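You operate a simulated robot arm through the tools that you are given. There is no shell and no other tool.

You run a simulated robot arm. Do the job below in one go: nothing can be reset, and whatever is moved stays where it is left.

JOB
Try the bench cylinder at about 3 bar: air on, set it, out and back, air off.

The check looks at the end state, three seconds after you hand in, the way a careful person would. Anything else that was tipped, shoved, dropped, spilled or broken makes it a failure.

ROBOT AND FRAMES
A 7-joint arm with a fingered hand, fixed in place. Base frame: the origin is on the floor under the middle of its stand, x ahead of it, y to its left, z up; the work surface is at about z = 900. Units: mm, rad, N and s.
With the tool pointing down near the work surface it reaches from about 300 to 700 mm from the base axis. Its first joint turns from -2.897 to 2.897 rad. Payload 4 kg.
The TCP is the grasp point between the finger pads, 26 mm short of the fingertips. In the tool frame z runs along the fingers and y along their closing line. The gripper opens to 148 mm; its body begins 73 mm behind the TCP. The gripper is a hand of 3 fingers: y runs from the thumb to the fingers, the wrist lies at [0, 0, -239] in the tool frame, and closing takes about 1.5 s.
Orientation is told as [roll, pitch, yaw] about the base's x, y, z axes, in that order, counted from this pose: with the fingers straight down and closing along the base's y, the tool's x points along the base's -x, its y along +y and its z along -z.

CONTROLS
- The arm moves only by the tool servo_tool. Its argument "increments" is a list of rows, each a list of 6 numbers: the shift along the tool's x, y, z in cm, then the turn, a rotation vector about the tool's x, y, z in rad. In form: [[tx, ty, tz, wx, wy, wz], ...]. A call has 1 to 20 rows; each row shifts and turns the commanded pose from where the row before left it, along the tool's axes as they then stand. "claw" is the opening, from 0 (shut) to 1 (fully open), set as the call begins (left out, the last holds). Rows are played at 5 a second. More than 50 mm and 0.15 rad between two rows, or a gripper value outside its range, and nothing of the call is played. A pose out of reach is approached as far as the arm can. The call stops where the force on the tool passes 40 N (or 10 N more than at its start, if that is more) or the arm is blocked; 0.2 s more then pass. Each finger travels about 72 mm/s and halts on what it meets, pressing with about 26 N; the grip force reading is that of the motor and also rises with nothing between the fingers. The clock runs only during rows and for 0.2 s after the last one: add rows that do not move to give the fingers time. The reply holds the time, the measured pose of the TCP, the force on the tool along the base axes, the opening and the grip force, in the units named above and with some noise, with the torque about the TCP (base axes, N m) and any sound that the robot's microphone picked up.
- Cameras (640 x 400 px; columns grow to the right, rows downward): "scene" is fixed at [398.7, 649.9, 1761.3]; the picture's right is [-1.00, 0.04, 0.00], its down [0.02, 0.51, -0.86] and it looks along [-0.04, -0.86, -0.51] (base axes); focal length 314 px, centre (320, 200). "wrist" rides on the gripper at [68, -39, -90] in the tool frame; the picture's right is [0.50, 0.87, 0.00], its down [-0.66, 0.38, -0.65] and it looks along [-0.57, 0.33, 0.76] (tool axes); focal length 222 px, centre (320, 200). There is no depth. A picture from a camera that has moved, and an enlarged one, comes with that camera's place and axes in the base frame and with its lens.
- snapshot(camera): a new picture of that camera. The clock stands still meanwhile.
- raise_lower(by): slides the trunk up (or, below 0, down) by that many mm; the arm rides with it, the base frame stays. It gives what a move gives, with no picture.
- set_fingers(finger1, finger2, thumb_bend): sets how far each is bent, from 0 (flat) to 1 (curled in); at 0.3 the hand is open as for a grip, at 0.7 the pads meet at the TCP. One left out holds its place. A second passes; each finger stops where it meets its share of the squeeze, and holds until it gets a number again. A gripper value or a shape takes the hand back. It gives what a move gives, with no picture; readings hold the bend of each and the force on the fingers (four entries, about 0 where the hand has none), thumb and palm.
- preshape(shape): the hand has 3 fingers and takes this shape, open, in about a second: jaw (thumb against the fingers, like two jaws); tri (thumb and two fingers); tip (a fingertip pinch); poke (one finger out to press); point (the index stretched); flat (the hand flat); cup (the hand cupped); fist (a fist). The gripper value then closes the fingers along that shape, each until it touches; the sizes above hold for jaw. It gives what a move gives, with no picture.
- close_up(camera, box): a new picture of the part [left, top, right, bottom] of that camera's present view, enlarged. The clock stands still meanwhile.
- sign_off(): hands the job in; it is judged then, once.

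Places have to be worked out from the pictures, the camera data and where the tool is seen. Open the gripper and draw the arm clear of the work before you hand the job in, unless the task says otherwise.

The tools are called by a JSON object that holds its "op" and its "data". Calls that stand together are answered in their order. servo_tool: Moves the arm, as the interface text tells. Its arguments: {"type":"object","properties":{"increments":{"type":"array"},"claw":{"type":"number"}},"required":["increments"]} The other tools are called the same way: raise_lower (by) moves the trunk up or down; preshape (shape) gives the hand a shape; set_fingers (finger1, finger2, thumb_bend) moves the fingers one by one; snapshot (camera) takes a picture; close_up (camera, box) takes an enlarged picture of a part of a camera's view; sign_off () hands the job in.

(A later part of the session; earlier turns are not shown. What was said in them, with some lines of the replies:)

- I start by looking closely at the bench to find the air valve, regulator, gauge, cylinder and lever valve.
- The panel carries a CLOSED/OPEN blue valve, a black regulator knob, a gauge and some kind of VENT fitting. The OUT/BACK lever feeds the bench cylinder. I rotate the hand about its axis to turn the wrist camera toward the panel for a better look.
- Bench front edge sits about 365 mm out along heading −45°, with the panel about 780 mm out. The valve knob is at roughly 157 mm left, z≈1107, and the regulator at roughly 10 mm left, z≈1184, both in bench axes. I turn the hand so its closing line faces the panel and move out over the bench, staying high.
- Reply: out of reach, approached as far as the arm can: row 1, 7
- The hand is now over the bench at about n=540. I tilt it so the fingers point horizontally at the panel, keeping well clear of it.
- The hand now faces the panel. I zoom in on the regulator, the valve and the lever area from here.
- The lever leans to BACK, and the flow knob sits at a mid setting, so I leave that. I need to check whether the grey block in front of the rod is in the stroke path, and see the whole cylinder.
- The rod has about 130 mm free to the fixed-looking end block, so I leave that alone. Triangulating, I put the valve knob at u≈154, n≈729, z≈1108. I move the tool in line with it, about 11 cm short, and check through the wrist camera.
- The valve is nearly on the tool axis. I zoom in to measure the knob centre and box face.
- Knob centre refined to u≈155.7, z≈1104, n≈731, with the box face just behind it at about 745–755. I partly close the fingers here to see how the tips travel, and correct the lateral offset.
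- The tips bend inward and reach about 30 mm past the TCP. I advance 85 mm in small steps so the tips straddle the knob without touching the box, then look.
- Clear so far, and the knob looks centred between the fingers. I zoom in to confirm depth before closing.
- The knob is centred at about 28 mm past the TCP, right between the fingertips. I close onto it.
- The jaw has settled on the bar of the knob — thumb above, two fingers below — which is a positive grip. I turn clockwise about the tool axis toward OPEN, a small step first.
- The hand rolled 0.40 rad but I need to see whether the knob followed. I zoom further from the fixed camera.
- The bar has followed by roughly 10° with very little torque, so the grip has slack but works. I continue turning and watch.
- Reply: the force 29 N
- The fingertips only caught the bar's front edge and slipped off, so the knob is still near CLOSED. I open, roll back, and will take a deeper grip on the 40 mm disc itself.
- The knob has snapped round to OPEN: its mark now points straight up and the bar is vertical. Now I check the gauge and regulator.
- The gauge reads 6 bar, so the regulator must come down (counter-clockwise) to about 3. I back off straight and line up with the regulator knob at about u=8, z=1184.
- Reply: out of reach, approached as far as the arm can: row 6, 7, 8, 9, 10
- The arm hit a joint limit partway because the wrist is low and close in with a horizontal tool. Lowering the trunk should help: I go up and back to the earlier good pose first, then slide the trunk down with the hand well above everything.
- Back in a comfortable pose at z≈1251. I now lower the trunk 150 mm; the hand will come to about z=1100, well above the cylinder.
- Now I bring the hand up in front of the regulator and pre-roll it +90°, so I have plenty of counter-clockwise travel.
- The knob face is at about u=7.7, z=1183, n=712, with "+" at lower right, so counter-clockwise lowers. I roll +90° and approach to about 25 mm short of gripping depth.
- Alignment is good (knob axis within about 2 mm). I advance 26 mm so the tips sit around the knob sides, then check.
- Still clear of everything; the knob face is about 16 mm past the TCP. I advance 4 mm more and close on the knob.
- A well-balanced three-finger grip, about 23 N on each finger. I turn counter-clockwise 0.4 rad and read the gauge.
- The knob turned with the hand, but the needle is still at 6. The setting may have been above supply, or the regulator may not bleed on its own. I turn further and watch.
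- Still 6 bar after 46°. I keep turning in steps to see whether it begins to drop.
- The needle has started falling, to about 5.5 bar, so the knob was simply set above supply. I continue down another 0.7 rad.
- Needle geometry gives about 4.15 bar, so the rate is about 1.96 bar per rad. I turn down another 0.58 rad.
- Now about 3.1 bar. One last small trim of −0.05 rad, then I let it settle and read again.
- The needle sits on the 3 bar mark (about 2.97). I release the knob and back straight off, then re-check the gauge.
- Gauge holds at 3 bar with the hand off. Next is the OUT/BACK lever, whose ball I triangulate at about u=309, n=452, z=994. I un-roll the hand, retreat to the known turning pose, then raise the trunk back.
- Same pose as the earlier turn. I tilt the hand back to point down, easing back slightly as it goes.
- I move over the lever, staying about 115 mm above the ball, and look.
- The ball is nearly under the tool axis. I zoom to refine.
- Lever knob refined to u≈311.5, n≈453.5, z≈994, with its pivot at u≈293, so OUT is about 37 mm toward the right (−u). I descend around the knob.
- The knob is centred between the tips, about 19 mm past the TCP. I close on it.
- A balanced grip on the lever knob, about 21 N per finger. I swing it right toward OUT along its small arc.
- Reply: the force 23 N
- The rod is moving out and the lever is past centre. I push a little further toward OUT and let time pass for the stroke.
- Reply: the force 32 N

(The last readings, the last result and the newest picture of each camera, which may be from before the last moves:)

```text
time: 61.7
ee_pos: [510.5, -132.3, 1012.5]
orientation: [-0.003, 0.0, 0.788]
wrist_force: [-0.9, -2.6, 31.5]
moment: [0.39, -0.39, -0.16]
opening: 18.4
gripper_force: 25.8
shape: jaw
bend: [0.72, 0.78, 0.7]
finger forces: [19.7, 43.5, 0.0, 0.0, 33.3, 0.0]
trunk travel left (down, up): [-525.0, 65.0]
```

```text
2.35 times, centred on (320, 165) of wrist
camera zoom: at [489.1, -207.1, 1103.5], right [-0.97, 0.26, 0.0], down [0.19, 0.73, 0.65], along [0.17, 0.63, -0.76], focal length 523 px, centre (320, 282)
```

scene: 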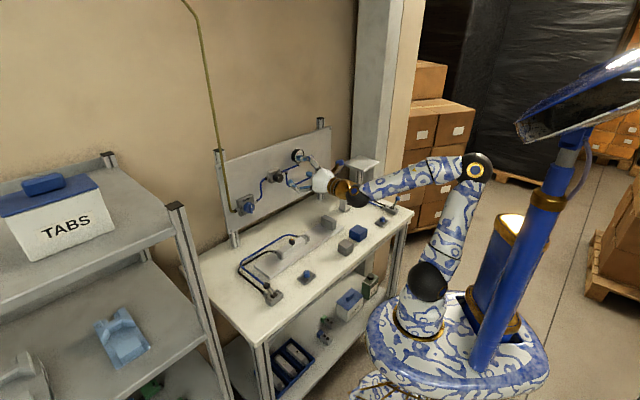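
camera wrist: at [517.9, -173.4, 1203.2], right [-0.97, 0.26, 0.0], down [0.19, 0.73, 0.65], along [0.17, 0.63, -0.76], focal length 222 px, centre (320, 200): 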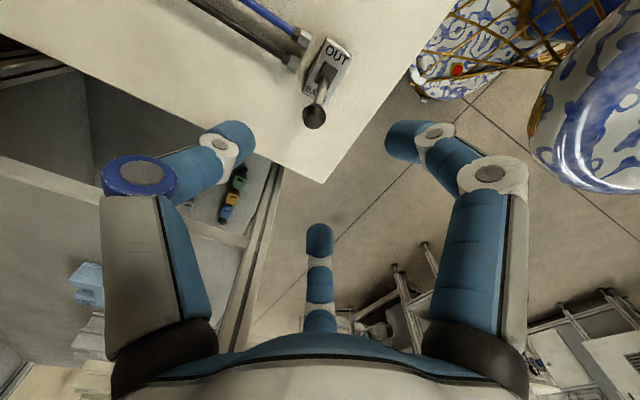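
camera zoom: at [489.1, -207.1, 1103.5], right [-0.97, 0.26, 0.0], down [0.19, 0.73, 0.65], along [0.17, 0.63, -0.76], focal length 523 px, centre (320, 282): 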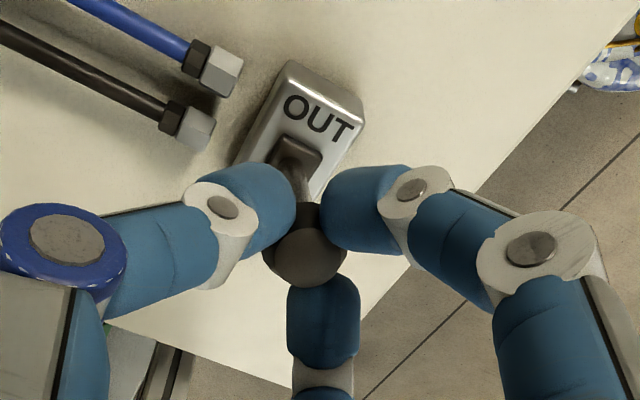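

The rod has run out to the end block. I check closely whether the block stays put and whether the stroke is complete.

{"op": "close_up", "data": {"camera": "scene", "box": [300, 205, 360, 250]}}

{"op": "servo_tool", "data": {"increments": [[0, 0, -0.2, 0, 0, 0], [0, 0, 0, 0, 0, 0], [0, 0, 0, 0, 0, 0], [0, 0, 0, 0, 0, 0]]}}

{"op": "close_up", "data": {"camera": "scene", "box": [300, 205, 360, 250]}}

{"op": "close_up", "data": {"camera": "scene", "box": [284, 143, 314, 167]}}

```text
8.89 times, centred on (330, 228) of scene
camera zoom: at [398.7, 649.9, 1761.3], right [-1.0, 0.04, 0.0], down [0.02, 0.51, -0.86], along [-0.04, -0.86, -0.51], focal length 2790 px, centre (231, -44)
```

zoom: 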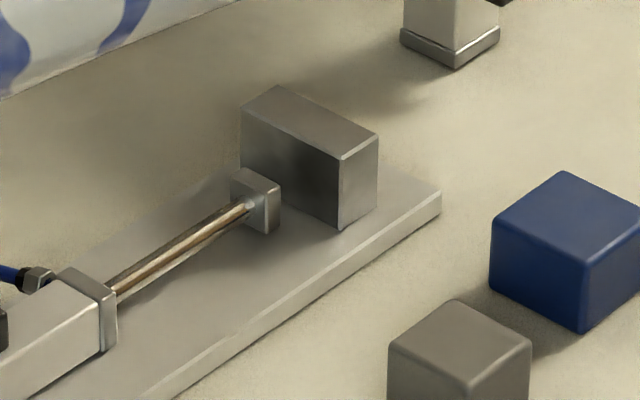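

```text
time: 62.7
ee_pos: [510.3, -131.3, 1013.8]
orientation: [0.001, 0.001, 0.786]
wrist_force: [1.5, -1.5, 17.0]
moment: [0.28, -0.31, -0.09]
opening: 18.3
gripper_force: 25.5
shape: jaw
bend: [0.72, 0.78, 0.7]
finger forces: [16.9, 39.5, 0.0, 0.0, 29.2, 0.0]
trunk travel left (down, up): [-525.0, 65.0]
```

```text
8.89 times, centred on (330, 228) of scene
camera zoom: at [398.7, 649.9, 1761.3], right [-1.0, 0.04, 0.0], down [0.02, 0.51, -0.86], along [-0.04, -0.86, -0.51], focal length 2790 px, centre (231, -44)
```

zoom: 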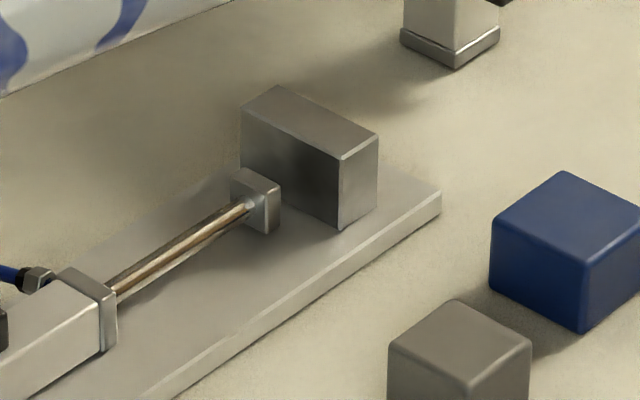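

```text
16.00 times, centred on (299, 155) of scene
camera zoom: at [398.7, 649.9, 1761.3], right [-1.0, 0.04, 0.0], down [0.02, 0.51, -0.86], along [-0.04, -0.86, -0.51], focal length 5022 px, centre (656, 920)
```

zoom: 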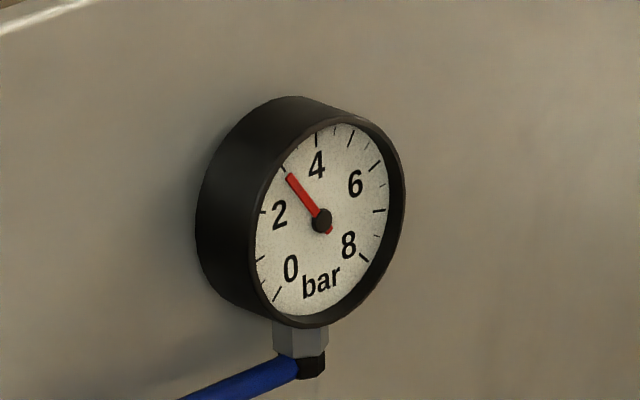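

Full stroke reached at about 3 bar, with the block unmoved. Now I swing the lever back to BACK.

{"op": "servo_tool", "data": {"increments": [[-0.6, 0, -0.1, 0, 0, 0], [-0.6, 0, -0.06, 0, 0, 0], [-0.6, 0, 0, 0, 0, 0], [-0.6, 0, 0, 0, 0, 0], [-0.6, 0, 0.08, 0, 0, 0], [-0.6, 0, 0.1, 0, 0, 0], [-0.6, 0, 0.12, 0, 0, 0], [-0.4, 0, 0.05, 0, 0, 0], [0, 0, 0, 0, 0, 0], [0, 0, 0, 0, 0, 0]]}}

{"op": "close_up", "data": {"camera": "scene", "box": [240, 215, 350, 310]}}

{"op": "close_up", "data": {"camera": "wrist", "box": [220, 80, 420, 250]}}

```text
time: 64.9
ee_pos: [540.7, -100.1, 1011.8]
orientation: [-0.003, 0.002, 0.786]
wrist_force: [-13.4, -20.2, 24.7]
moment: [-0.58, 0.44, -0.18]
opening: 17.6
gripper_force: 25.9
shape: jaw
bend: [0.74, 0.75, 0.7]
finger forces: [36.0, 19.1, 0.0, 0.0, 35.2, 0.1]
trunk travel left (down, up): [-525.0, 65.0]
```

```text
4.21 times, centred on (295, 262) of scene
camera zoom: at [398.7, 649.9, 1761.3], right [-1.0, 0.04, 0.0], down [0.02, 0.51, -0.86], along [-0.04, -0.86, -0.51], focal length 1322 px, centre (425, -63)
```

zoom: 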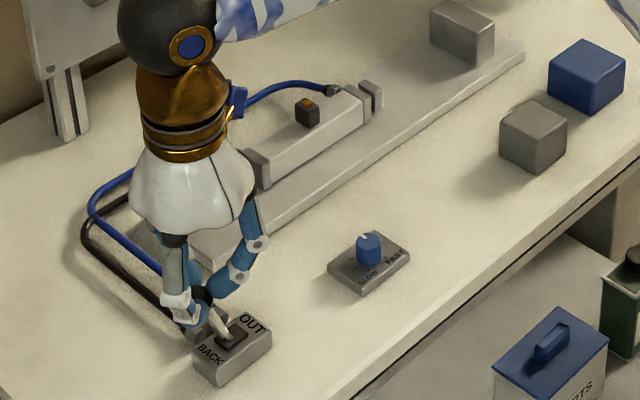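

```text
2.35 times, centred on (320, 165) of wrist
camera zoom: at [520.2, -175.9, 1103.1], right [-0.97, 0.26, 0.0], down [0.19, 0.73, 0.65], along [0.17, 0.63, -0.76], focal length 523 px, centre (320, 282)
```

zoom: 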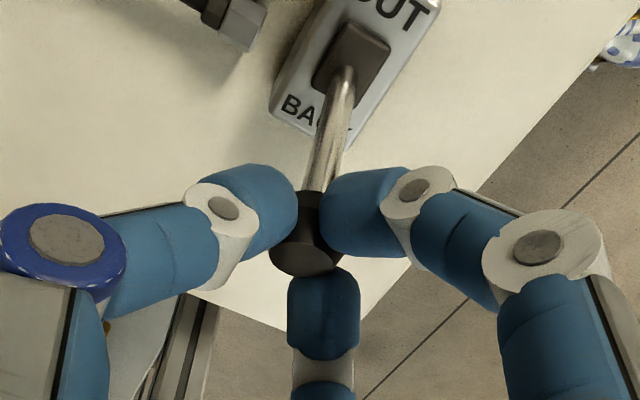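

The rod is fully back and the lever sits at BACK. I ease the side load, open the fingers, and lift straight up.

{"op": "servo_tool", "data": {"increments": [[0.15, 0, -0.1, 0, 0, 0], [0, 0, 0, 0, 0, 0], [0, 0, 0, 0, 0, 0]]}}

{"op": "servo_tool", "data": {"increments": [[0, 0, 0, 0, 0, 0], [0, 0, 0, 0, 0, 0], [0, 0, 0, 0, 0, 0], [0, 0, 0, 0, 0, 0], [0, 0, 0, 0, 0, 0], [0, 0, 0, 0, 0, 0], [0, 0, -1.5, 0, 0, 0], [0, 0, -2.5, 0, 0, 0], [0, 0, -2.5, 0, 0, 0], [0, 0, -2.5, 0, 0, 0], [0, 0, -2.5, 0, 0, 0], [0, 0, 0, 0, 0, 0]], "claw": 0.55}}

{"op": "close_up", "data": {"camera": "scene", "box": [240, 215, 350, 310]}}

{"op": "close_up", "data": {"camera": "scene", "box": [284, 143, 314, 167]}}

{"op": "snapshot", "data": {"camera": "wrist"}}

```text
time: 65.7
ee_pos: [541.5, -101.4, 1011.8]
orientation: [-0.001, -0.002, 0.788]
wrist_force: [-11.5, -15.2, 15.4]
moment: [-0.5, 0.31, -0.18]
opening: 17.7
gripper_force: 25.9
shape: jaw
bend: [0.74, 0.75, 0.7]
finger forces: [32.2, 19.2, 0.0, 0.0, 31.4, 0.0]
trunk travel left (down, up): [-525.0, 65.0]
```

```text
time: 68.3
ee_pos: [542.7, -99.1, 1127.1]
orientation: [-0.001, -0.001, 0.787]
wrist_force: [-0.6, -0.1, -1.0]
moment: [0.0, 0.02, 0.0]
opening: 80.9
gripper_force: 0.0
shape: jaw
bend: [0.34, 0.34, 0.7]
finger forces: [0.1, 0.0, 0.0, 0.1, 0.0, 0.0]
trunk travel left (down, up): [-525.0, 65.0]
```

```text
4.21 times, centred on (295, 262) of scene
camera zoom: at [398.7, 649.9, 1761.3], right [-1.0, 0.04, 0.0], down [0.02, 0.51, -0.86], along [-0.04, -0.86, -0.51], focal length 1322 px, centre (425, -63)
```

zoom: 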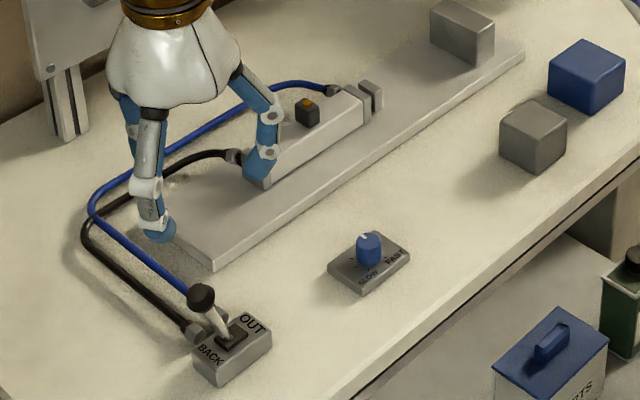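

```text
16.00 times, centred on (299, 155) of scene
camera zoom: at [398.7, 649.9, 1761.3], right [-1.0, 0.04, 0.0], down [0.02, 0.51, -0.86], along [-0.04, -0.86, -0.51], focal length 5022 px, centre (656, 920)
```

zoom: 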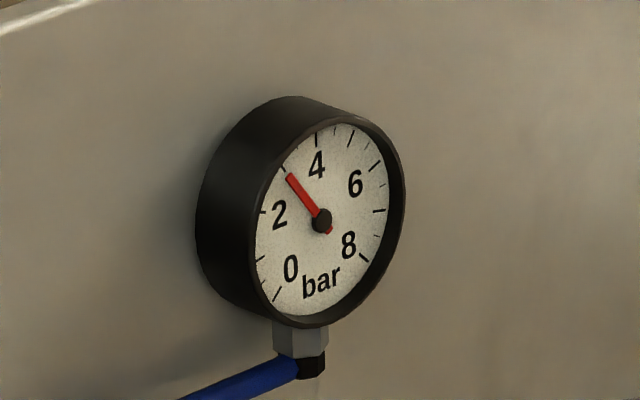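

```text
taken
camera wrist: at [522.2, -173.4, 1218.9], right [-0.97, 0.26, 0.0], down [0.19, 0.73, 0.65], along [0.17, 0.63, -0.76], focal length 222 px, centre (320, 200)
```

wrist: 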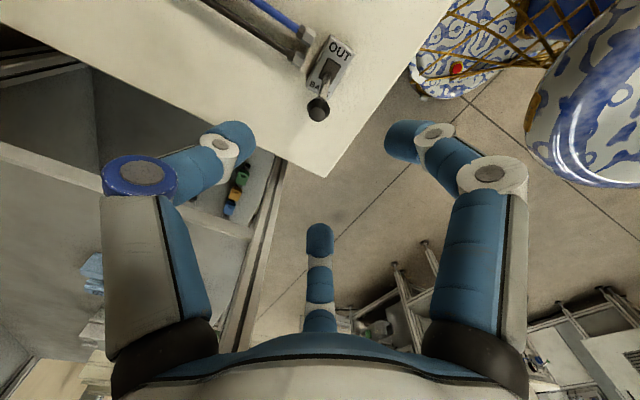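

Lever at BACK, rod retracted, gauge steady at about 2.95 bar. Now air off: I retrace the path to the turning pose, tilt horizontal, then lower the trunk for good reach at the valve.

{"op": "servo_tool", "data": {"increments": [[1.0, 0, -1.9, 0, 0, 0], [2.6, -0.5, -1.9, 0, 0, 0], [2.6, -0.5, -1.9, 0, 0, 0], [2.6, -0.5, -1.9, 0, 0, 0], [2.6, -0.5, -1.9, 0, 0, 0], [2.6, -0.5, -1.7, 0, 0, 0], [2.6, -0.5, -1.5, 0, 0, 0], [2.6, -0.5, -1.5, 0, 0, 0], [2.6, -0.5, -1.0, 0, 0, 0], [2.6, -0.5, -1.0, 0, 0, 0], [1.9, -0.37, 0, 0, 0, 0], [0, 0, 0, 0, 0, 0]]}}

{"op": "servo_tool", "data": {"increments": [[0, 0, 0, 0.1428, 0, 0], [0, 0, 0, 0.1428, 0, 0], [0, 0, 0, 0.1428, 0, 0], [0, 0, 0, 0.1428, 0, 0], [0, 0, 0, 0.1428, 0, 0], [0, 0, 0, 0.1428, 0, 0], [0, 0, 0.8, 0.1428, 0, 0], [0, 0, 0.8, 0.1428, 0, 0], [0, 0, 0.8, 0.1428, 0, 0], [0, 0, 0.8, 0.1428, 0, 0], [0, 0, 0.8, 0.1428, 0, 0], [0, 0, 0, 0, 0, 0]]}}

{"op": "snapshot", "data": {"camera": "scene"}}

```text
time: 70.9
ee_pos: [394.1, -319.9, 1290.3]
orientation: [0.0, 0.002, 0.787]
wrist_force: [0.7, -0.7, 0.0]
moment: [-0.02, 0.0, 0.0]
opening: 80.8
gripper_force: 0.0
shape: jaw
bend: [0.34, 0.34, 0.7]
finger forces: [0.0, 0.0, 0.0, 0.0, 0.0, 0.0]
trunk travel left (down, up): [-525.0, 65.0]
```

```text
time: 73.5
ee_pos: [416.7, -345.4, 1271.1]
orientation: [-1.571, 0.002, 0.788]
wrist_force: [0.5, 0.2, -0.1]
moment: [0.0, -0.01, 0.0]
opening: 81.0
gripper_force: 0.1
shape: jaw
bend: [0.34, 0.34, 0.7]
finger forces: [0.1, 0.0, 0.0, 0.0, 0.1, 0.1]
trunk travel left (down, up): [-525.0, 65.0]
```

```text
taken
```

scene: 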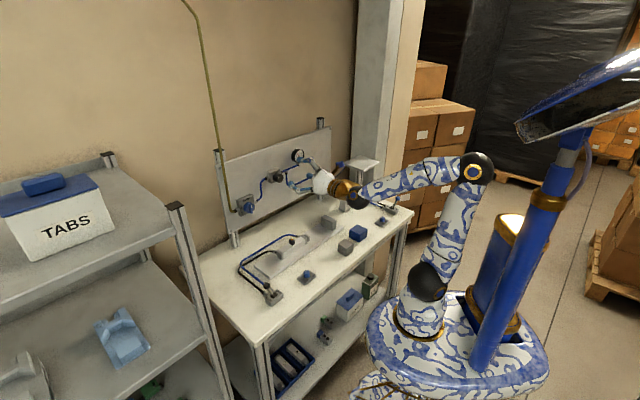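

Horizontal again. I lower the trunk 150 mm, then move in front of the valve and pre-roll +90°.

{"op": "raise_lower", "data": {"by": -150}}

{"op": "servo_tool", "data": {"increments": [[-2.1, 0.34, 1.62, 0, 0, 0], [-2.1, 0.34, 1.62, 0, 0, 0], [-2.1, 0.34, 1.62, 0, 0, 0], [-2.1, 0.34, 1.62, 0, 0, 0], [-2.13, 0.34, 1.62, 0, 0, 0], [0, 0, 0, 0, 0, 0.1428], [0, 0, 0, 0, 0, 0.1428], [0, 0, 0, 0, 0, 0.1428], [0, 0, 0, 0, 0, 0.1428], [0, 0, 0, 0, 0, 0.1428], [0, 0, 0, 0, 0, 0.1428], [0, 0, 0, 0, 0, 0.1428], [0, 0, 0, 0, 0, 0.1428], [0, 0, 0, 0, 0, 0.1428], [0, 0, 0, 0, 0, 0.1428], [0, 0, 0, 0, 0, 0.1428], [0, 0, 0, 0, 0, 0]]}}

{"op": "close_up", "data": {"camera": "wrist", "box": [240, 40, 400, 180]}}

{"op": "close_up", "data": {"camera": "scene", "box": [215, 170, 325, 250]}}

```text
time: 75.2
ee_pos: [417.8, -346.0, 1122.2]
orientation: [-1.572, 0.0, 0.786]
wrist_force: [0.4, -0.9, 0.6]
moment: [0.0, 0.03, -0.01]
opening: 81.1
gripper_force: 0.1
shape: jaw
bend: [0.34, 0.34, 0.7]
finger forces: [0.0, 0.0, 0.0, 0.1, 0.0, 0.0]
trunk travel left (down, up): [-375.0, 215.0]
```

```text
time: 78.8
ee_pos: [548.3, -327.3, 1104.4]
orientation: [1.687, -1.569, -2.47]
wrist_force: [-0.6, 0.0, 0.4]
moment: [0.01, -0.02, 0.0]
opening: 81.2
gripper_force: 0.1
shape: jaw
bend: [0.34, 0.34, 0.7]
finger forces: [0.1, 0.0, 0.0, 0.1, 0.1, 0.0]
trunk travel left (down, up): [-375.0, 215.0]
```

```text
2.86 times, centred on (320, 110) of wrist
camera zoom: at [456.4, -291.9, 1038.7], right [0.61, 0.61, -0.5], down [-0.2, 0.73, 0.66], along [0.77, -0.3, 0.57], focal length 635 px, centre (320, 457)
```

zoom: 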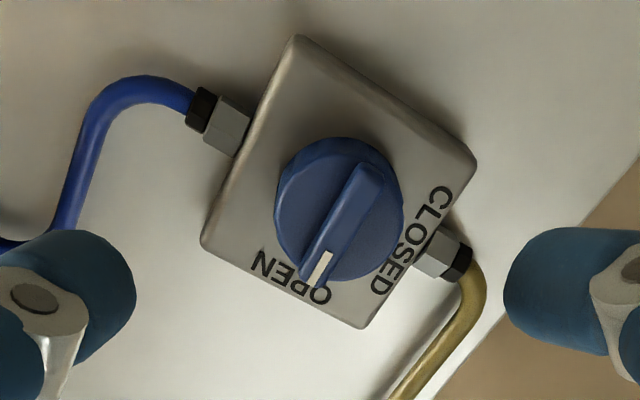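

```text
5.00 times, centred on (270, 210) of scene
camera zoom: at [398.7, 649.9, 1761.3], right [-1.0, 0.04, 0.0], down [0.02, 0.51, -0.86], along [-0.04, -0.86, -0.51], focal length 1569 px, centre (570, 150)
```

zoom: 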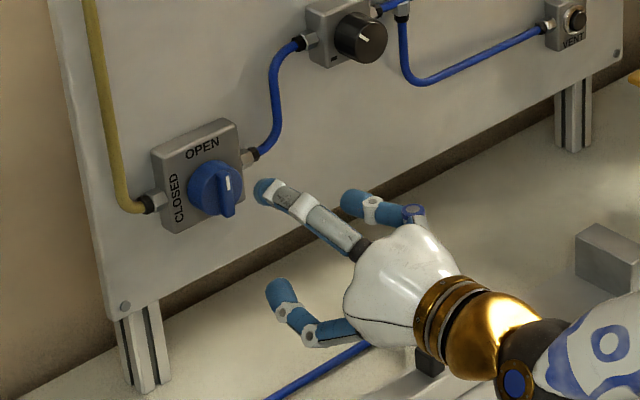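

At this roll the bar is vertical between thumb and fingers. Re-triangulating gives the knob at u≈158.7, z≈1101, front at n≈738. I correct the offset and approach to n≈705.

{"op": "servo_tool", "data": {"increments": [[0.45, 0.3, 0, 0, 0, 0], [0, 0, 2.0, 0, 0, 0], [0, 0, 2.0, 0, 0, 0], [0, 0, 2.0, 0, 0, 0], [0, 0, 1.5, 0, 0, 0], [0, 0, 1.0, 0, 0, 0], [0, 0, 0, 0, 0, 0]]}}

{"op": "close_up", "data": {"camera": "wrist", "box": [220, 80, 420, 250]}}

{"op": "close_up", "data": {"camera": "scene", "box": [230, 185, 270, 225]}}

```text
time: 80.5
ee_pos: [611.5, -385.6, 1100.4]
orientation: [-1.54, -1.57, 0.756]
wrist_force: [-1.1, 0.5, -0.6]
moment: [0.0, -0.02, 0.02]
opening: 81.1
gripper_force: 0.0
shape: jaw
bend: [0.34, 0.34, 0.7]
finger forces: [0.0, 0.0, 0.0, 0.1, 0.0, 0.0]
trunk travel left (down, up): [-375.0, 215.0]
```

```text
2.35 times, centred on (320, 165) of wrist
camera zoom: at [519.7, -349.8, 1034.5], right [0.61, 0.61, -0.5], down [-0.2, 0.73, 0.66], along [0.77, -0.3, 0.57], focal length 523 px, centre (320, 282)
```

zoom: 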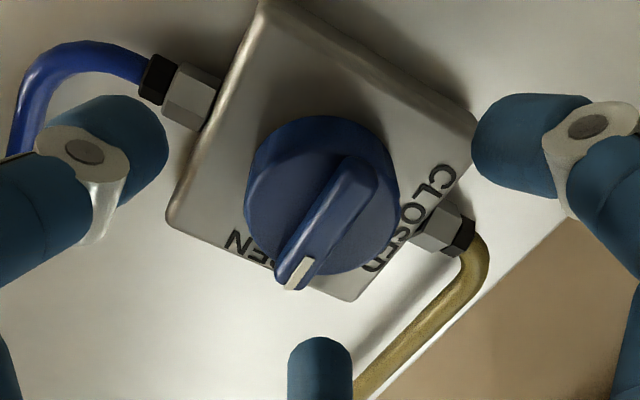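

```text
10.00 times, centred on (250, 205) of scene
camera zoom: at [398.7, 649.9, 1761.3], right [-1.0, 0.04, 0.0], down [0.02, 0.51, -0.86], along [-0.04, -0.86, -0.51], focal length 3139 px, centre (1020, 150)
```

zoom: 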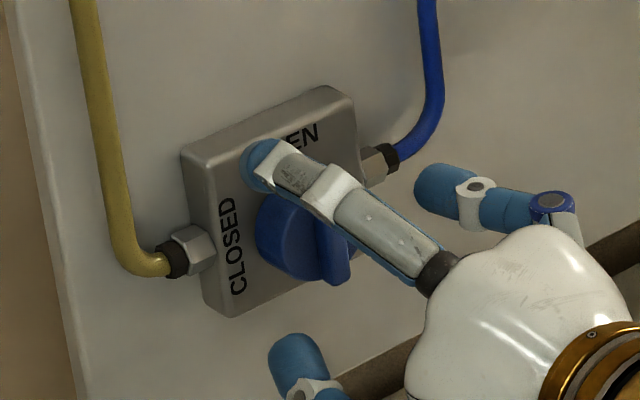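

The disc front is about 35 mm past the TCP and the box face about 50 mm past. I advance 15 mm gently so the tips reach around the disc rim, watching the forces.

{"op": "servo_tool", "data": {"increments": [[0, 0, 0.5, 0, 0, 0], [0, 0, 0.4, 0, 0, 0], [0, 0, 0.3, 0, 0, 0], [0, 0, 0.3, 0, 0, 0], [0, 0, 0, 0, 0, 0]]}}

{"op": "close_up", "data": {"camera": "wrist", "box": [220, 80, 420, 250]}}

{"op": "close_up", "data": {"camera": "scene", "box": [230, 185, 270, 225]}}

```text
time: 81.7
ee_pos: [622.5, -395.9, 1100.4]
orientation: [-1.184, -1.571, 0.4]
wrist_force: [-0.2, 0.9, -0.5]
moment: [0.0, -0.01, 0.03]
opening: 80.9
gripper_force: 0.1
shape: jaw
bend: [0.34, 0.34, 0.7]
finger forces: [0.0, 0.0, 0.0, 0.0, 0.1, 0.1]
trunk travel left (down, up): [-375.0, 215.0]
```

```text
2.35 times, centred on (320, 165) of wrist
camera zoom: at [529.4, -360.1, 1034.2], right [0.61, 0.61, -0.5], down [-0.2, 0.73, 0.66], along [0.77, -0.3, 0.57], focal length 523 px, centre (320, 282)
```

zoom: 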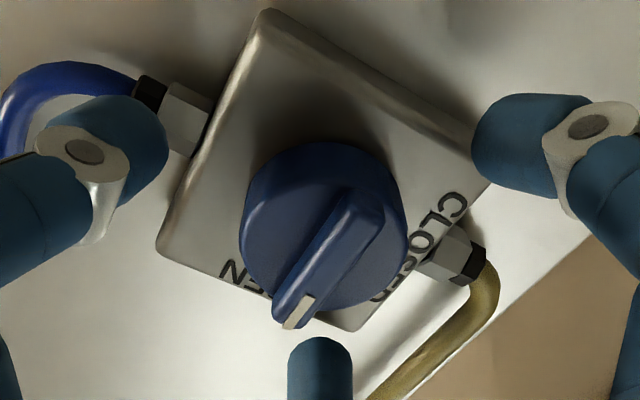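

```text
10.00 times, centred on (250, 205) of scene
camera zoom: at [398.7, 649.9, 1761.3], right [-1.0, 0.04, 0.0], down [0.02, 0.51, -0.86], along [-0.04, -0.86, -0.51], focal length 3139 px, centre (1020, 150)
```

zoom: 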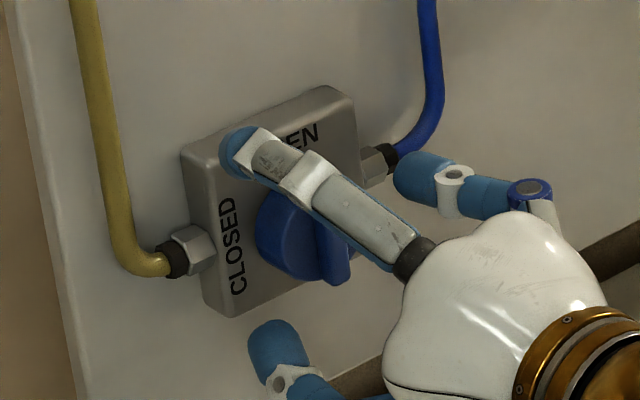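

No contact yet; the disc front edge is level with the fingertip caps. I advance 3 mm more, still watching the force.

{"op": "servo_tool", "data": {"increments": [[0, 0, 0.15, 0, 0, 0], [0, 0, 0.15, 0, 0, 0], [0, 0, 0, 0, 0, 0]]}}

{"op": "close_up", "data": {"camera": "scene", "box": [234, 193, 264, 217]}}

```text
time: 82.5
ee_pos: [623.8, -399.1, 1101.8]
orientation: [-1.67, -1.57, 0.886]
wrist_force: [0.0, -1.2, 0.4]
moment: [0.0, 0.02, 0.0]
opening: 81.3
gripper_force: 0.0
shape: jaw
bend: [0.34, 0.34, 0.7]
finger forces: [0.0, 0.0, 0.1, 0.0, 0.1, 0.0]
trunk travel left (down, up): [-375.0, 215.0]
```

```text
16.00 times, centred on (249, 205) of scene
camera zoom: at [398.7, 649.9, 1761.3], right [-1.0, 0.04, 0.0], down [0.02, 0.51, -0.86], along [-0.04, -0.86, -0.51], focal length 5022 px, centre (1456, 120)
```

zoom: 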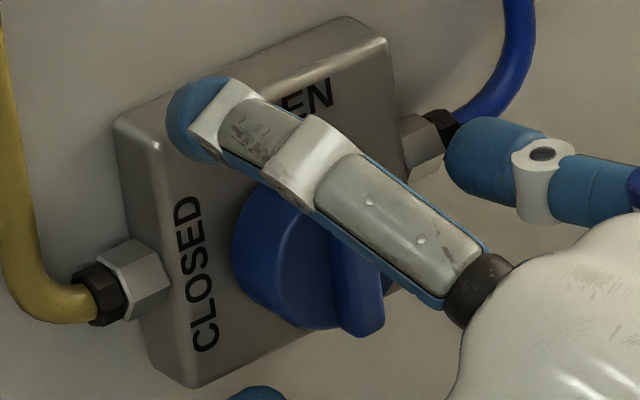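

Still no contact at n≈723. I close the fingers onto the disc.

{"op": "servo_tool", "data": {"increments": [[0, 0, 0, 0, 0, 0], [0, 0, 0, 0, 0, 0], [0, 0, 0, 0, 0, 0], [0, 0, 0, 0, 0, 0], [0, 0, 0, 0, 0, 0], [0, 0, 0, 0, 0, 0]], "claw": 0.0}}

{"op": "close_up", "data": {"camera": "wrist", "box": [220, 80, 420, 250]}}

{"op": "close_up", "data": {"camera": "scene", "box": [234, 193, 264, 217]}}

```text
time: 83.8
ee_pos: [623.3, -398.5, 1101.8]
orientation: [-1.758, -1.571, 0.973]
wrist_force: [3.4, -2.5, 2.2]
moment: [0.0, -0.01, -0.02]
opening: 35.5
gripper_force: 25.7
shape: jaw
bend: [0.76, 0.76, 0.7]
finger forces: [23.1, 23.1, 0.0, 0.1, 23.4, 0.0]
trunk travel left (down, up): [-375.0, 215.0]
```

```text
2.35 times, centred on (320, 165) of wrist
camera zoom: at [531.6, -362.4, 1034.5], right [0.61, 0.61, -0.5], down [-0.2, 0.73, 0.66], along [0.77, -0.3, 0.57], focal length 523 px, centre (320, 282)
```

zoom: 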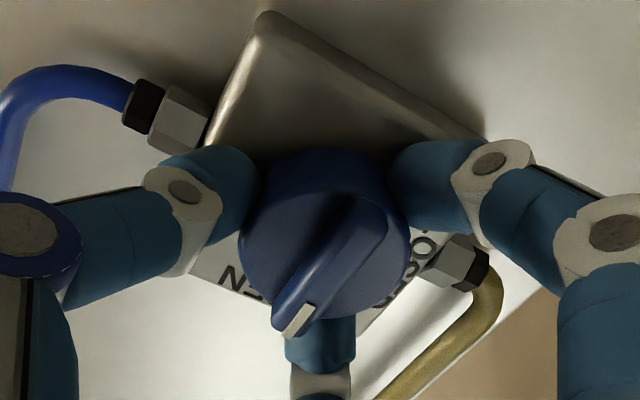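

```text
16.00 times, centred on (249, 205) of scene
camera zoom: at [398.7, 649.9, 1761.3], right [-1.0, 0.04, 0.0], down [0.02, 0.51, -0.86], along [-0.04, -0.86, -0.51], focal length 5022 px, centre (1456, 120)
```

zoom: 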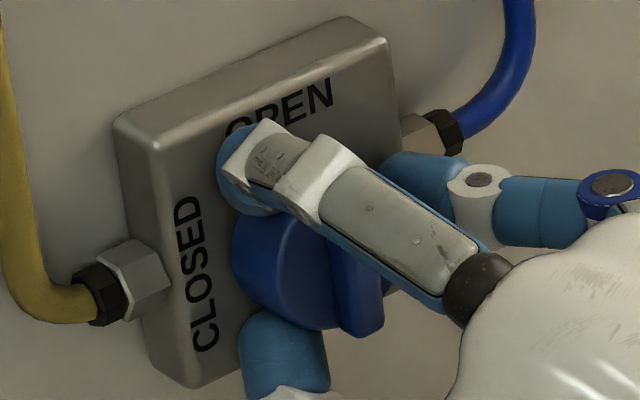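

An even 23 N grip on the disc rim. I turn counter-clockwise toward CLOSED, first half.

{"op": "servo_tool", "data": {"increments": [[0, 0, 0, 0, 0, -0.08], [0, 0, 0, 0, 0, -0.08], [0, 0, 0, 0, 0, -0.08], [0, 0, 0, 0, 0, -0.08], [0, 0, 0, 0, 0, -0.08], [0, 0, 0, 0, 0, -0.08], [0, 0, 0, 0, 0, -0.08], [0, 0, 0, 0, 0, -0.08], [0, 0, 0, 0, 0, -0.08], [0, 0, 0, 0, 0, -0.08]]}}

{"op": "close_up", "data": {"camera": "wrist", "box": [220, 80, 420, 250]}}

{"op": "close_up", "data": {"camera": "scene", "box": [234, 193, 264, 217]}}

```text
time: 86.0
ee_pos: [623.6, -398.5, 1100.8]
orientation: [-1.571, -0.768, 0.786]
wrist_force: [5.1, -1.0, 2.2]
moment: [-0.01, -0.02, -0.01]
opening: 35.4
gripper_force: 25.7
shape: jaw
bend: [0.76, 0.76, 0.7]
finger forces: [22.8, 25.1, 0.1, 0.1, 24.0, 0.0]
trunk travel left (down, up): [-375.0, 215.0]
```

```text
2.35 times, centred on (320, 165) of wrist
camera zoom: at [506.2, -387.9, 1082.9], right [0.17, 0.17, -0.97], down [0.05, 0.98, 0.18], along [0.98, -0.08, 0.16], focal length 523 px, centre (320, 282)
```

zoom: 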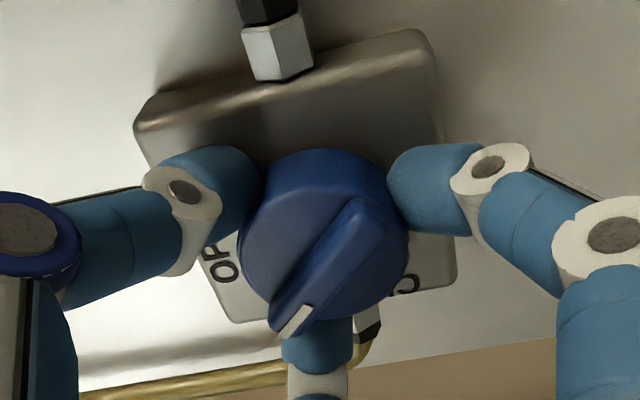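

```text
16.00 times, centred on (249, 205) of scene
camera zoom: at [398.7, 649.9, 1761.3], right [-1.0, 0.04, 0.0], down [0.02, 0.51, -0.86], along [-0.04, -0.86, -0.51], focal length 5022 px, centre (1456, 120)
```

zoom: 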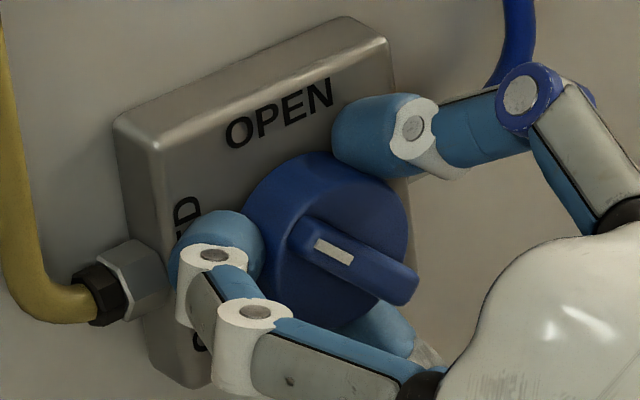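

The knob follows exactly, now at 45°. I finish the second half of the turn to CLOSED.

{"op": "servo_tool", "data": {"increments": [[0, 0, 0, 0, 0, -0.08], [0, 0, 0, 0, 0, -0.08], [0, 0, 0, 0, 0, -0.08], [0, 0, 0, 0, 0, -0.08], [0, 0, 0, 0, 0, -0.08], [0, 0, 0, 0, 0, -0.08], [0, 0, 0, 0, 0, -0.08], [0, 0, 0, 0, 0, -0.08], [0, 0, 0, 0, 0, -0.08], [0, 0, 0, 0, 0, -0.05], [0, 0, 0, 0, 0, 0]]}}

{"op": "close_up", "data": {"camera": "wrist", "box": [220, 80, 420, 250]}}

{"op": "close_up", "data": {"camera": "scene", "box": [234, 193, 264, 217]}}

{"op": "close_up", "data": {"camera": "scene", "box": [284, 143, 314, 167]}}

```text
time: 88.5
ee_pos: [623.8, -397.5, 1101.1]
orientation: [-1.571, 0.001, 0.787]
wrist_force: [2.8, 1.8, 0.6]
moment: [-0.02, 0.0, 0.06]
opening: 35.5
gripper_force: 25.8
shape: jaw
bend: [0.76, 0.76, 0.7]
finger forces: [23.4, 26.7, 0.0, 0.1, 24.3, 0.0]
trunk travel left (down, up): [-375.0, 215.0]
```

```text
2.35 times, centred on (320, 165) of wrist
camera zoom: at [512.2, -382.1, 1140.6], right [-0.35, -0.35, -0.87], down [0.0, 0.93, -0.38], along [0.94, -0.13, -0.33], focal length 523 px, centre (320, 282)
```

zoom: 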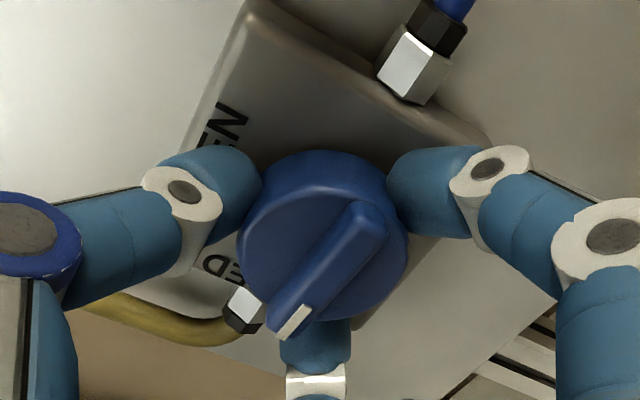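

```text
16.00 times, centred on (249, 205) of scene
camera zoom: at [398.7, 649.9, 1761.3], right [-1.0, 0.04, 0.0], down [0.02, 0.51, -0.86], along [-0.04, -0.86, -0.51], focal length 5022 px, centre (1456, 120)
```

zoom: 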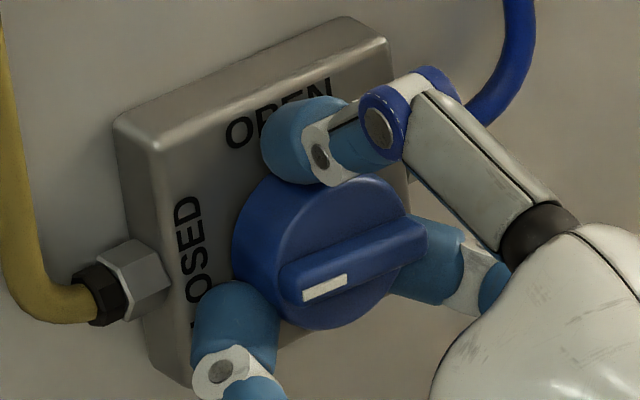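

```text
16.00 times, centred on (299, 155) of scene
camera zoom: at [398.7, 649.9, 1761.3], right [-1.0, 0.04, 0.0], down [0.02, 0.51, -0.86], along [-0.04, -0.86, -0.51], focal length 5022 px, centre (656, 920)
```

zoom: 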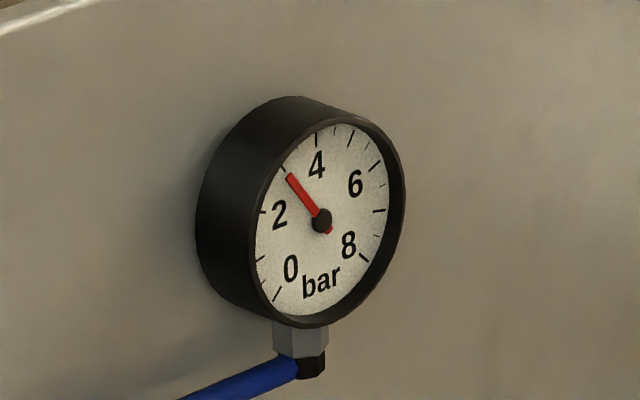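

The bar appears about 5–8° short of its original CLOSED angle and there's no stop torque yet. I turn a little further until it seats.

{"op": "servo_tool", "data": {"increments": [[0, 0, 0, 0, 0, -0.05], [0, 0, 0, 0, 0, -0.05], [0, 0, 0, 0, 0, -0.04], [0, 0, 0, 0, 0, 0]]}}

{"op": "close_up", "data": {"camera": "scene", "box": [230, 185, 270, 225]}}

{"op": "close_up", "data": {"camera": "wrist", "box": [220, 80, 420, 250]}}

```text
time: 89.5
ee_pos: [624.5, -397.8, 1101.3]
orientation: [-1.571, 0.14, 0.787]
wrist_force: [3.4, 0.1, -0.9]
moment: [0.07, -0.14, 0.1]
opening: 35.4
gripper_force: 25.7
shape: jaw
bend: [0.76, 0.76, 0.7]
finger forces: [22.2, 28.1, 0.1, 0.2, 24.1, 0.0]
trunk travel left (down, up): [-375.0, 215.0]
```

```text
10.00 times, centred on (250, 205) of scene
camera zoom: at [398.7, 649.9, 1761.3], right [-1.0, 0.04, 0.0], down [0.02, 0.51, -0.86], along [-0.04, -0.86, -0.51], focal length 3139 px, centre (1020, 150)
```

zoom: 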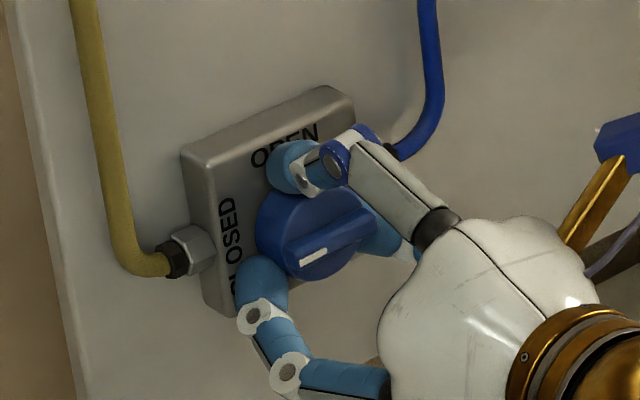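

```text
2.35 times, centred on (320, 165) of wrist
camera zoom: at [516.0, -378.1, 1149.5], right [-0.43, -0.44, -0.79], down [-0.04, 0.88, -0.47], along [0.9, -0.17, -0.4], focal length 523 px, centre (320, 282)
```

zoom: 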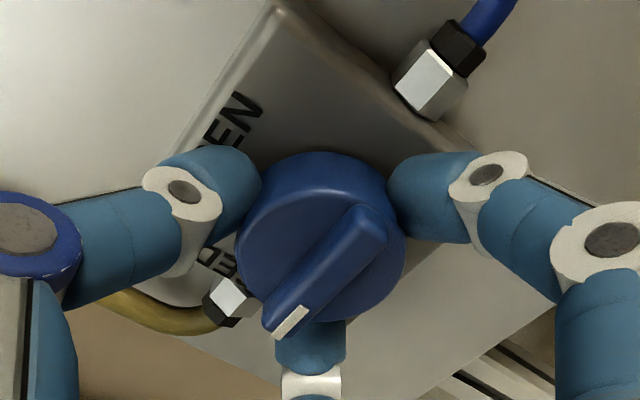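

The bar is now horizontal at CLOSED and the torque has risen to about 0.15 N·m, so it's seated on its stop. I release and back straight off.

{"op": "servo_tool", "data": {"increments": [[0, 0, 0, 0, 0, 0.02], [0, 0, 0, 0, 0, 0], [0, 0, 0, 0, 0, 0], [0, 0, 0, 0, 0, 0], [0, 0, 0, 0, 0, 0], [0, 0, 0, 0, 0, 0], [0, 0, -1.5, 0, 0, 0], [0, 0, -2.5, 0, 0, 0], [0, 0, -2.5, 0, 0, 0], [0, 0, -2.5, 0, 0, 0], [0, 0, -1.5, 0, 0, 0], [0, 0, 0, 0, 0, 0]], "claw": 0.55}}

{"op": "close_up", "data": {"camera": "scene", "box": [234, 193, 264, 217]}}

{"op": "close_up", "data": {"camera": "scene", "box": [284, 143, 314, 167]}}

{"op": "close_up", "data": {"camera": "wrist", "box": [220, 50, 420, 220]}}

{"op": "close_up", "data": {"camera": "scene", "box": [304, 160, 344, 190]}}

```text
time: 92.0
ee_pos: [548.8, -323.2, 1101.9]
orientation: [-1.571, 0.117, 0.786]
wrist_force: [0.1, 0.0, 0.4]
moment: [-0.01, -0.03, 0.02]
opening: 80.8
gripper_force: 0.1
shape: jaw
bend: [0.34, 0.34, 0.7]
finger forces: [0.0, 0.0, 0.0, 0.1, 0.0, 0.1]
trunk travel left (down, up): [-375.0, 215.0]
```

```text
16.00 times, centred on (249, 205) of scene
camera zoom: at [398.7, 649.9, 1761.3], right [-1.0, 0.04, 0.0], down [0.02, 0.51, -0.86], along [-0.04, -0.86, -0.51], focal length 5022 px, centre (1456, 120)
```

zoom: 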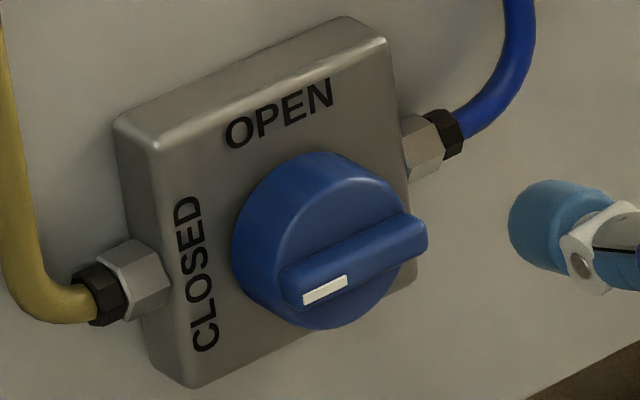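

```text
16.00 times, centred on (299, 155) of scene
camera zoom: at [398.7, 649.9, 1761.3], right [-1.0, 0.04, 0.0], down [0.02, 0.51, -0.86], along [-0.04, -0.86, -0.51], focal length 5022 px, centre (656, 920)
```

zoom: 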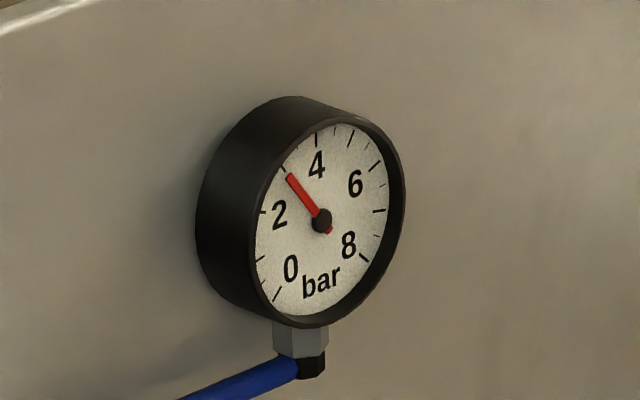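

```text
2.35 times, centred on (320, 135) of wrist
camera zoom: at [440.2, -303.7, 1149.2], right [-0.42, -0.42, -0.8], down [-0.04, 0.89, -0.45], along [0.91, -0.16, -0.39], focal length 523 px, centre (320, 353)
```

zoom: 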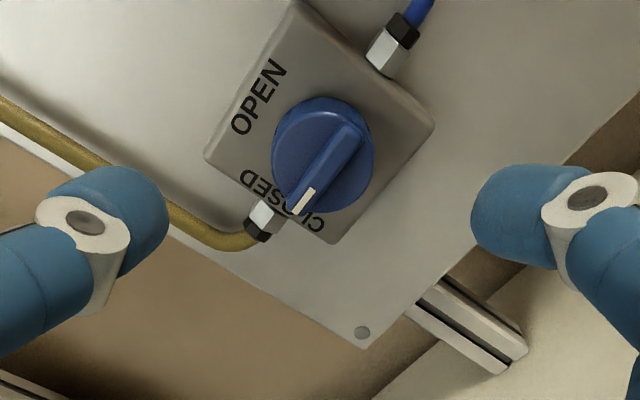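

```text
13.33 times, centred on (324, 175) of scene
camera zoom: at [398.7, 649.9, 1761.3], right [-1.0, 0.04, 0.0], down [0.02, 0.51, -0.86], along [-0.04, -0.86, -0.51], focal length 4185 px, centre (267, 533)
```

zoom: 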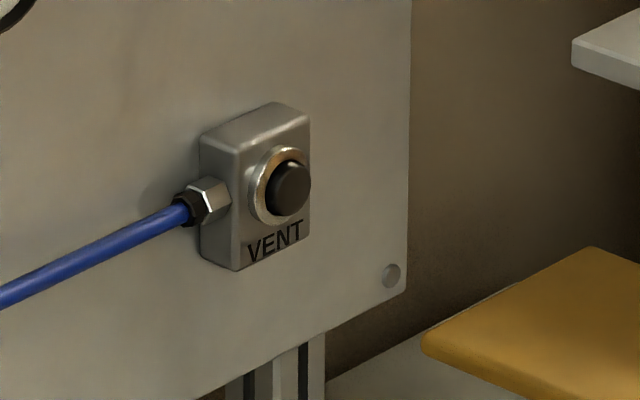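

The valve is at CLOSED and everything is steady. To confirm it is seated exactly as before, I go to the same viewing pose I used at the start and compare the bar angle.

{"op": "servo_tool", "data": {"increments": [[0, 0, 0, 0, 0, 0.117], [0.63, -0.63, 0.29, 0, 0, 0], [0, 0, 0, 0, 0, 0]]}}

{"op": "close_up", "data": {"camera": "wrist", "box": [250, 50, 400, 200]}}

{"op": "close_up", "data": {"camera": "scene", "box": [215, 170, 305, 250]}}

```text
time: 92.8
ee_pos: [546.7, -330.0, 1108.3]
orientation: [-1.572, 0.0, 0.787]
wrist_force: [0.9, -0.3, 0.3]
moment: [-0.03, 0.0, 0.04]
opening: 80.8
gripper_force: 0.1
shape: jaw
bend: [0.34, 0.34, 0.7]
finger forces: [0.0, 0.0, 0.1, 0.0, 0.0, 0.0]
trunk travel left (down, up): [-375.0, 215.0]
```

```text
2.67 times, centred on (325, 125) of wrist
camera zoom: at [434.7, -314.4, 1147.9], right [-0.35, -0.35, -0.87], down [0.0, 0.93, -0.38], along [0.94, -0.13, -0.33], focal length 592 px, centre (307, 400)
```

zoom: 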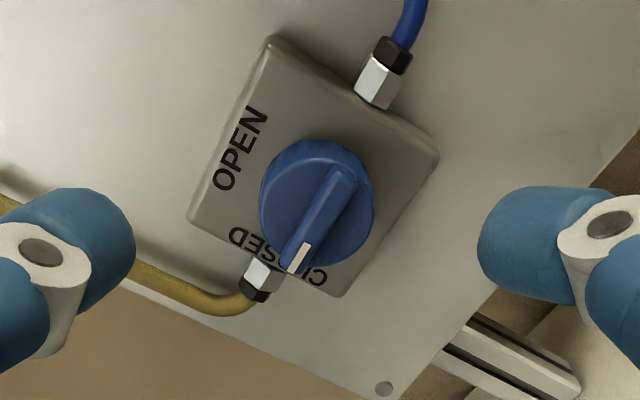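

```text
5.00 times, centred on (260, 210) of scene
camera zoom: at [398.7, 649.9, 1761.3], right [-1.0, 0.04, 0.0], down [0.02, 0.51, -0.86], along [-0.04, -0.86, -0.51], focal length 1569 px, centre (620, 150)
```

zoom: 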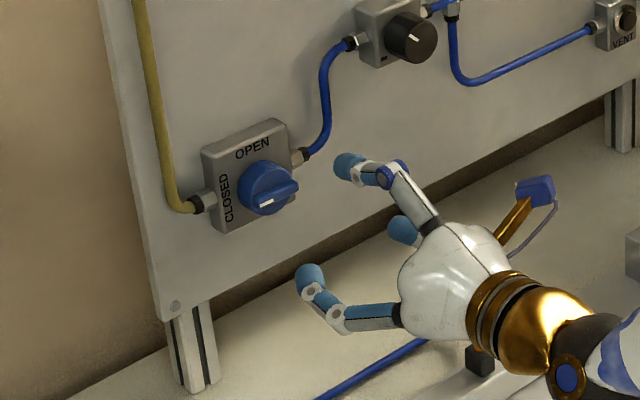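

The bar angle matches the starting CLOSED view exactly, so the air is off with the regulator left at 3 bar. VENT and the lift controls weren't part of the job, so I leave them untouched. Now I retreat, raise the trunk and draw the arm clear.

{"op": "servo_tool", "data": {"increments": [[0, 0, -2.0, 0, 0, 0], [2.06, -0.4, -1.2, 0, 0, 0], [2.06, -0.4, -1.2, 0, 0, 0], [2.06, -0.4, -1.2, 0, 0, 0], [2.06, -0.4, -1.2, 0, 0, 0], [2.06, -0.4, -1.0, 0, 0, 0], [0, 0, 0, 0, 0, 0]], "claw": 1.0}}

{"op": "raise_lower", "data": {"by": 150}}

{"op": "servo_tool", "data": {"increments": [[0, 0, -0.8, -0.1428, 0, 0], [0, 0, -0.8, -0.1428, 0, 0], [0, 0, -0.8, -0.1428, 0, 0], [0, 0, -0.8, -0.1428, 0, 0], [0, 0, -0.8, -0.1428, 0, 0], [0, 0, 0, -0.1428, 0, 0], [0, 0, 0, -0.1428, 0, 0], [0, 0, 0, -0.1428, 0, 0], [0, 0, 0, -0.1428, 0, 0], [0, 0, 0, -0.1428, 0, 0], [0, 0, 0, -0.1428, 0, 0], [0, 2.5, 0, 0, 0, 0], [0, 2.5, 0, 0, 0, 0], [0, 2.5, 0, 0, 0, 0], [0, 2.5, 0, 0, 0, 0], [0, 2.5, 0, 0, 0, 0], [0, 0, 0, 0, 0, 0]]}}

{"op": "snapshot", "data": {"camera": "scene"}}

```text
time: 94.5
ee_pos: [417.2, -349.1, 1127.7]
orientation: [-1.57, 0.002, 0.786]
wrist_force: [0.0, 0.1, 0.0]
moment: [0.02, 0.03, 0.01]
opening: 147.6
gripper_force: 0.1
shape: jaw
bend: [0.3, 0.3, 0.3]
finger forces: [0.1, 0.1, 0.1, 0.1, 0.0, 0.0]
trunk travel left (down, up): [-375.0, 215.0]
```

```text
time: 96.2
ee_pos: [417.8, -349.3, 1278.7]
orientation: [-1.57, 0.003, 0.787]
wrist_force: [0.0, -0.8, -0.3]
moment: [0.0, 0.0, 0.01]
opening: 147.9
gripper_force: 0.0
shape: jaw
bend: [0.3, 0.3, 0.3]
finger forces: [0.0, 0.1, 0.0, 0.0, 0.0, 0.0]
trunk travel left (down, up): [-525.0, 65.0]
```

```text
time: 99.8
ee_pos: [294.1, -153.3, 1303.8]
orientation: [-0.065, -0.006, 0.791]
wrist_force: [-0.2, 0.1, 0.1]
moment: [-0.01, 0.01, -0.02]
opening: 148.2
gripper_force: 0.1
shape: jaw
bend: [0.3, 0.3, 0.3]
finger forces: [0.0, 0.0, 0.0, 0.0, 0.0, 0.0]
out of reach, approached as far as the arm can: row 3, 10, 11
trunk travel left (down, up): [-525.0, 65.0]
```

```text
taken
```

scene: 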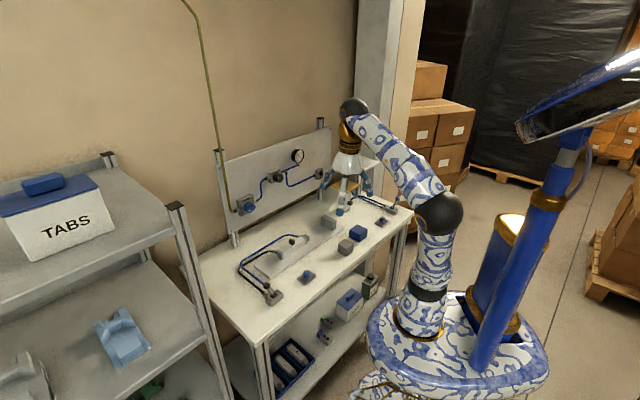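

The arm is back near its start pose, high and clear with the hand open. One last look at the gauge, valve, regulator, cylinder, lever and the far end of the bench before handing in.

{"op": "close_up", "data": {"camera": "scene", "box": [225, 135, 335, 215]}}

{"op": "close_up", "data": {"camera": "scene", "box": [230, 215, 370, 315]}}

{"op": "close_up", "data": {"camera": "scene", "box": [310, 145, 420, 235]}}

```text
5.00 times, centred on (280, 175) of scene
camera zoom: at [398.7, 649.9, 1761.3], right [-1.0, 0.04, 0.0], down [0.02, 0.51, -0.86], along [-0.04, -0.86, -0.51], focal length 1569 px, centre (520, 325)
```

zoom: 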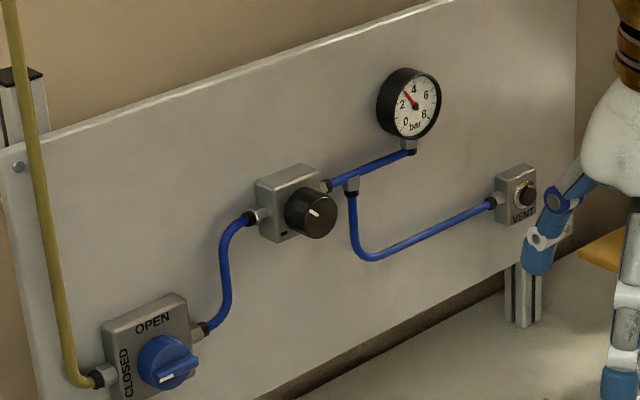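

```text
4.00 times, centred on (300, 265) of scene
camera zoom: at [398.7, 649.9, 1761.3], right [-1.0, 0.04, 0.0], down [0.02, 0.51, -0.86], along [-0.04, -0.86, -0.51], focal length 1256 px, centre (400, -60)
```

zoom: 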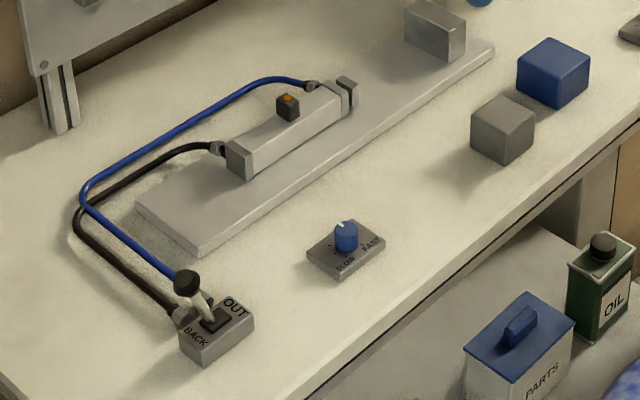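

```text
4.44 times, centred on (365, 190) of scene
camera zoom: at [398.7, 649.9, 1761.3], right [-1.0, 0.04, 0.0], down [0.02, 0.51, -0.86], along [-0.04, -0.86, -0.51], focal length 1395 px, centre (120, 244)
```

zoom: 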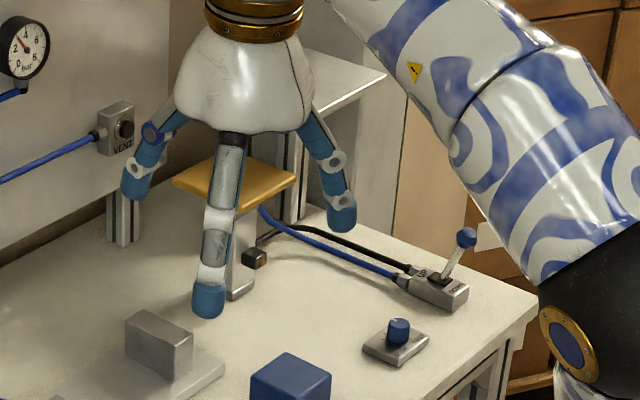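

Air is off (CLOSED), the regulator is set at about 3 bar, the cylinder has gone out and back with its lever at BACK, and everything else is where it was. The hand is open and clear, so I hand in.

{"op": "sign_off", "data": {}}

```text
The job is handed in.
```

I tried the bench cylinder at about 3 bar. It went fully out and came fully back, and the air is off again.

- **Air on:** I turned the valve to OPEN. My first grip slipped, and the knob went to OPEN as I let go. The gauge then read about 6 bar.
- **Pressure:** I turned the regulator down until the gauge read about 3 bar. It held there through the stroke, reading roughly 2.9 to 3.0.
- **Out and back:** I moved the lever to OUT and the rod ran out to the end block, which didn't move. I moved it to BACK and the rod retracted completely.
- **Air off:** The valve is at CLOSED, at the same knob angle as when I started.

**Pressure still in the line:** The gauge still shows about 3 bar with the valve closed. Venting wasn't part of the job, so I didn't press VENT.

I also left the lift lever and both SLOW/FAST knobs alone. The final pictures show nothing else moved. The hand is open and the arm is raised near its starting position.
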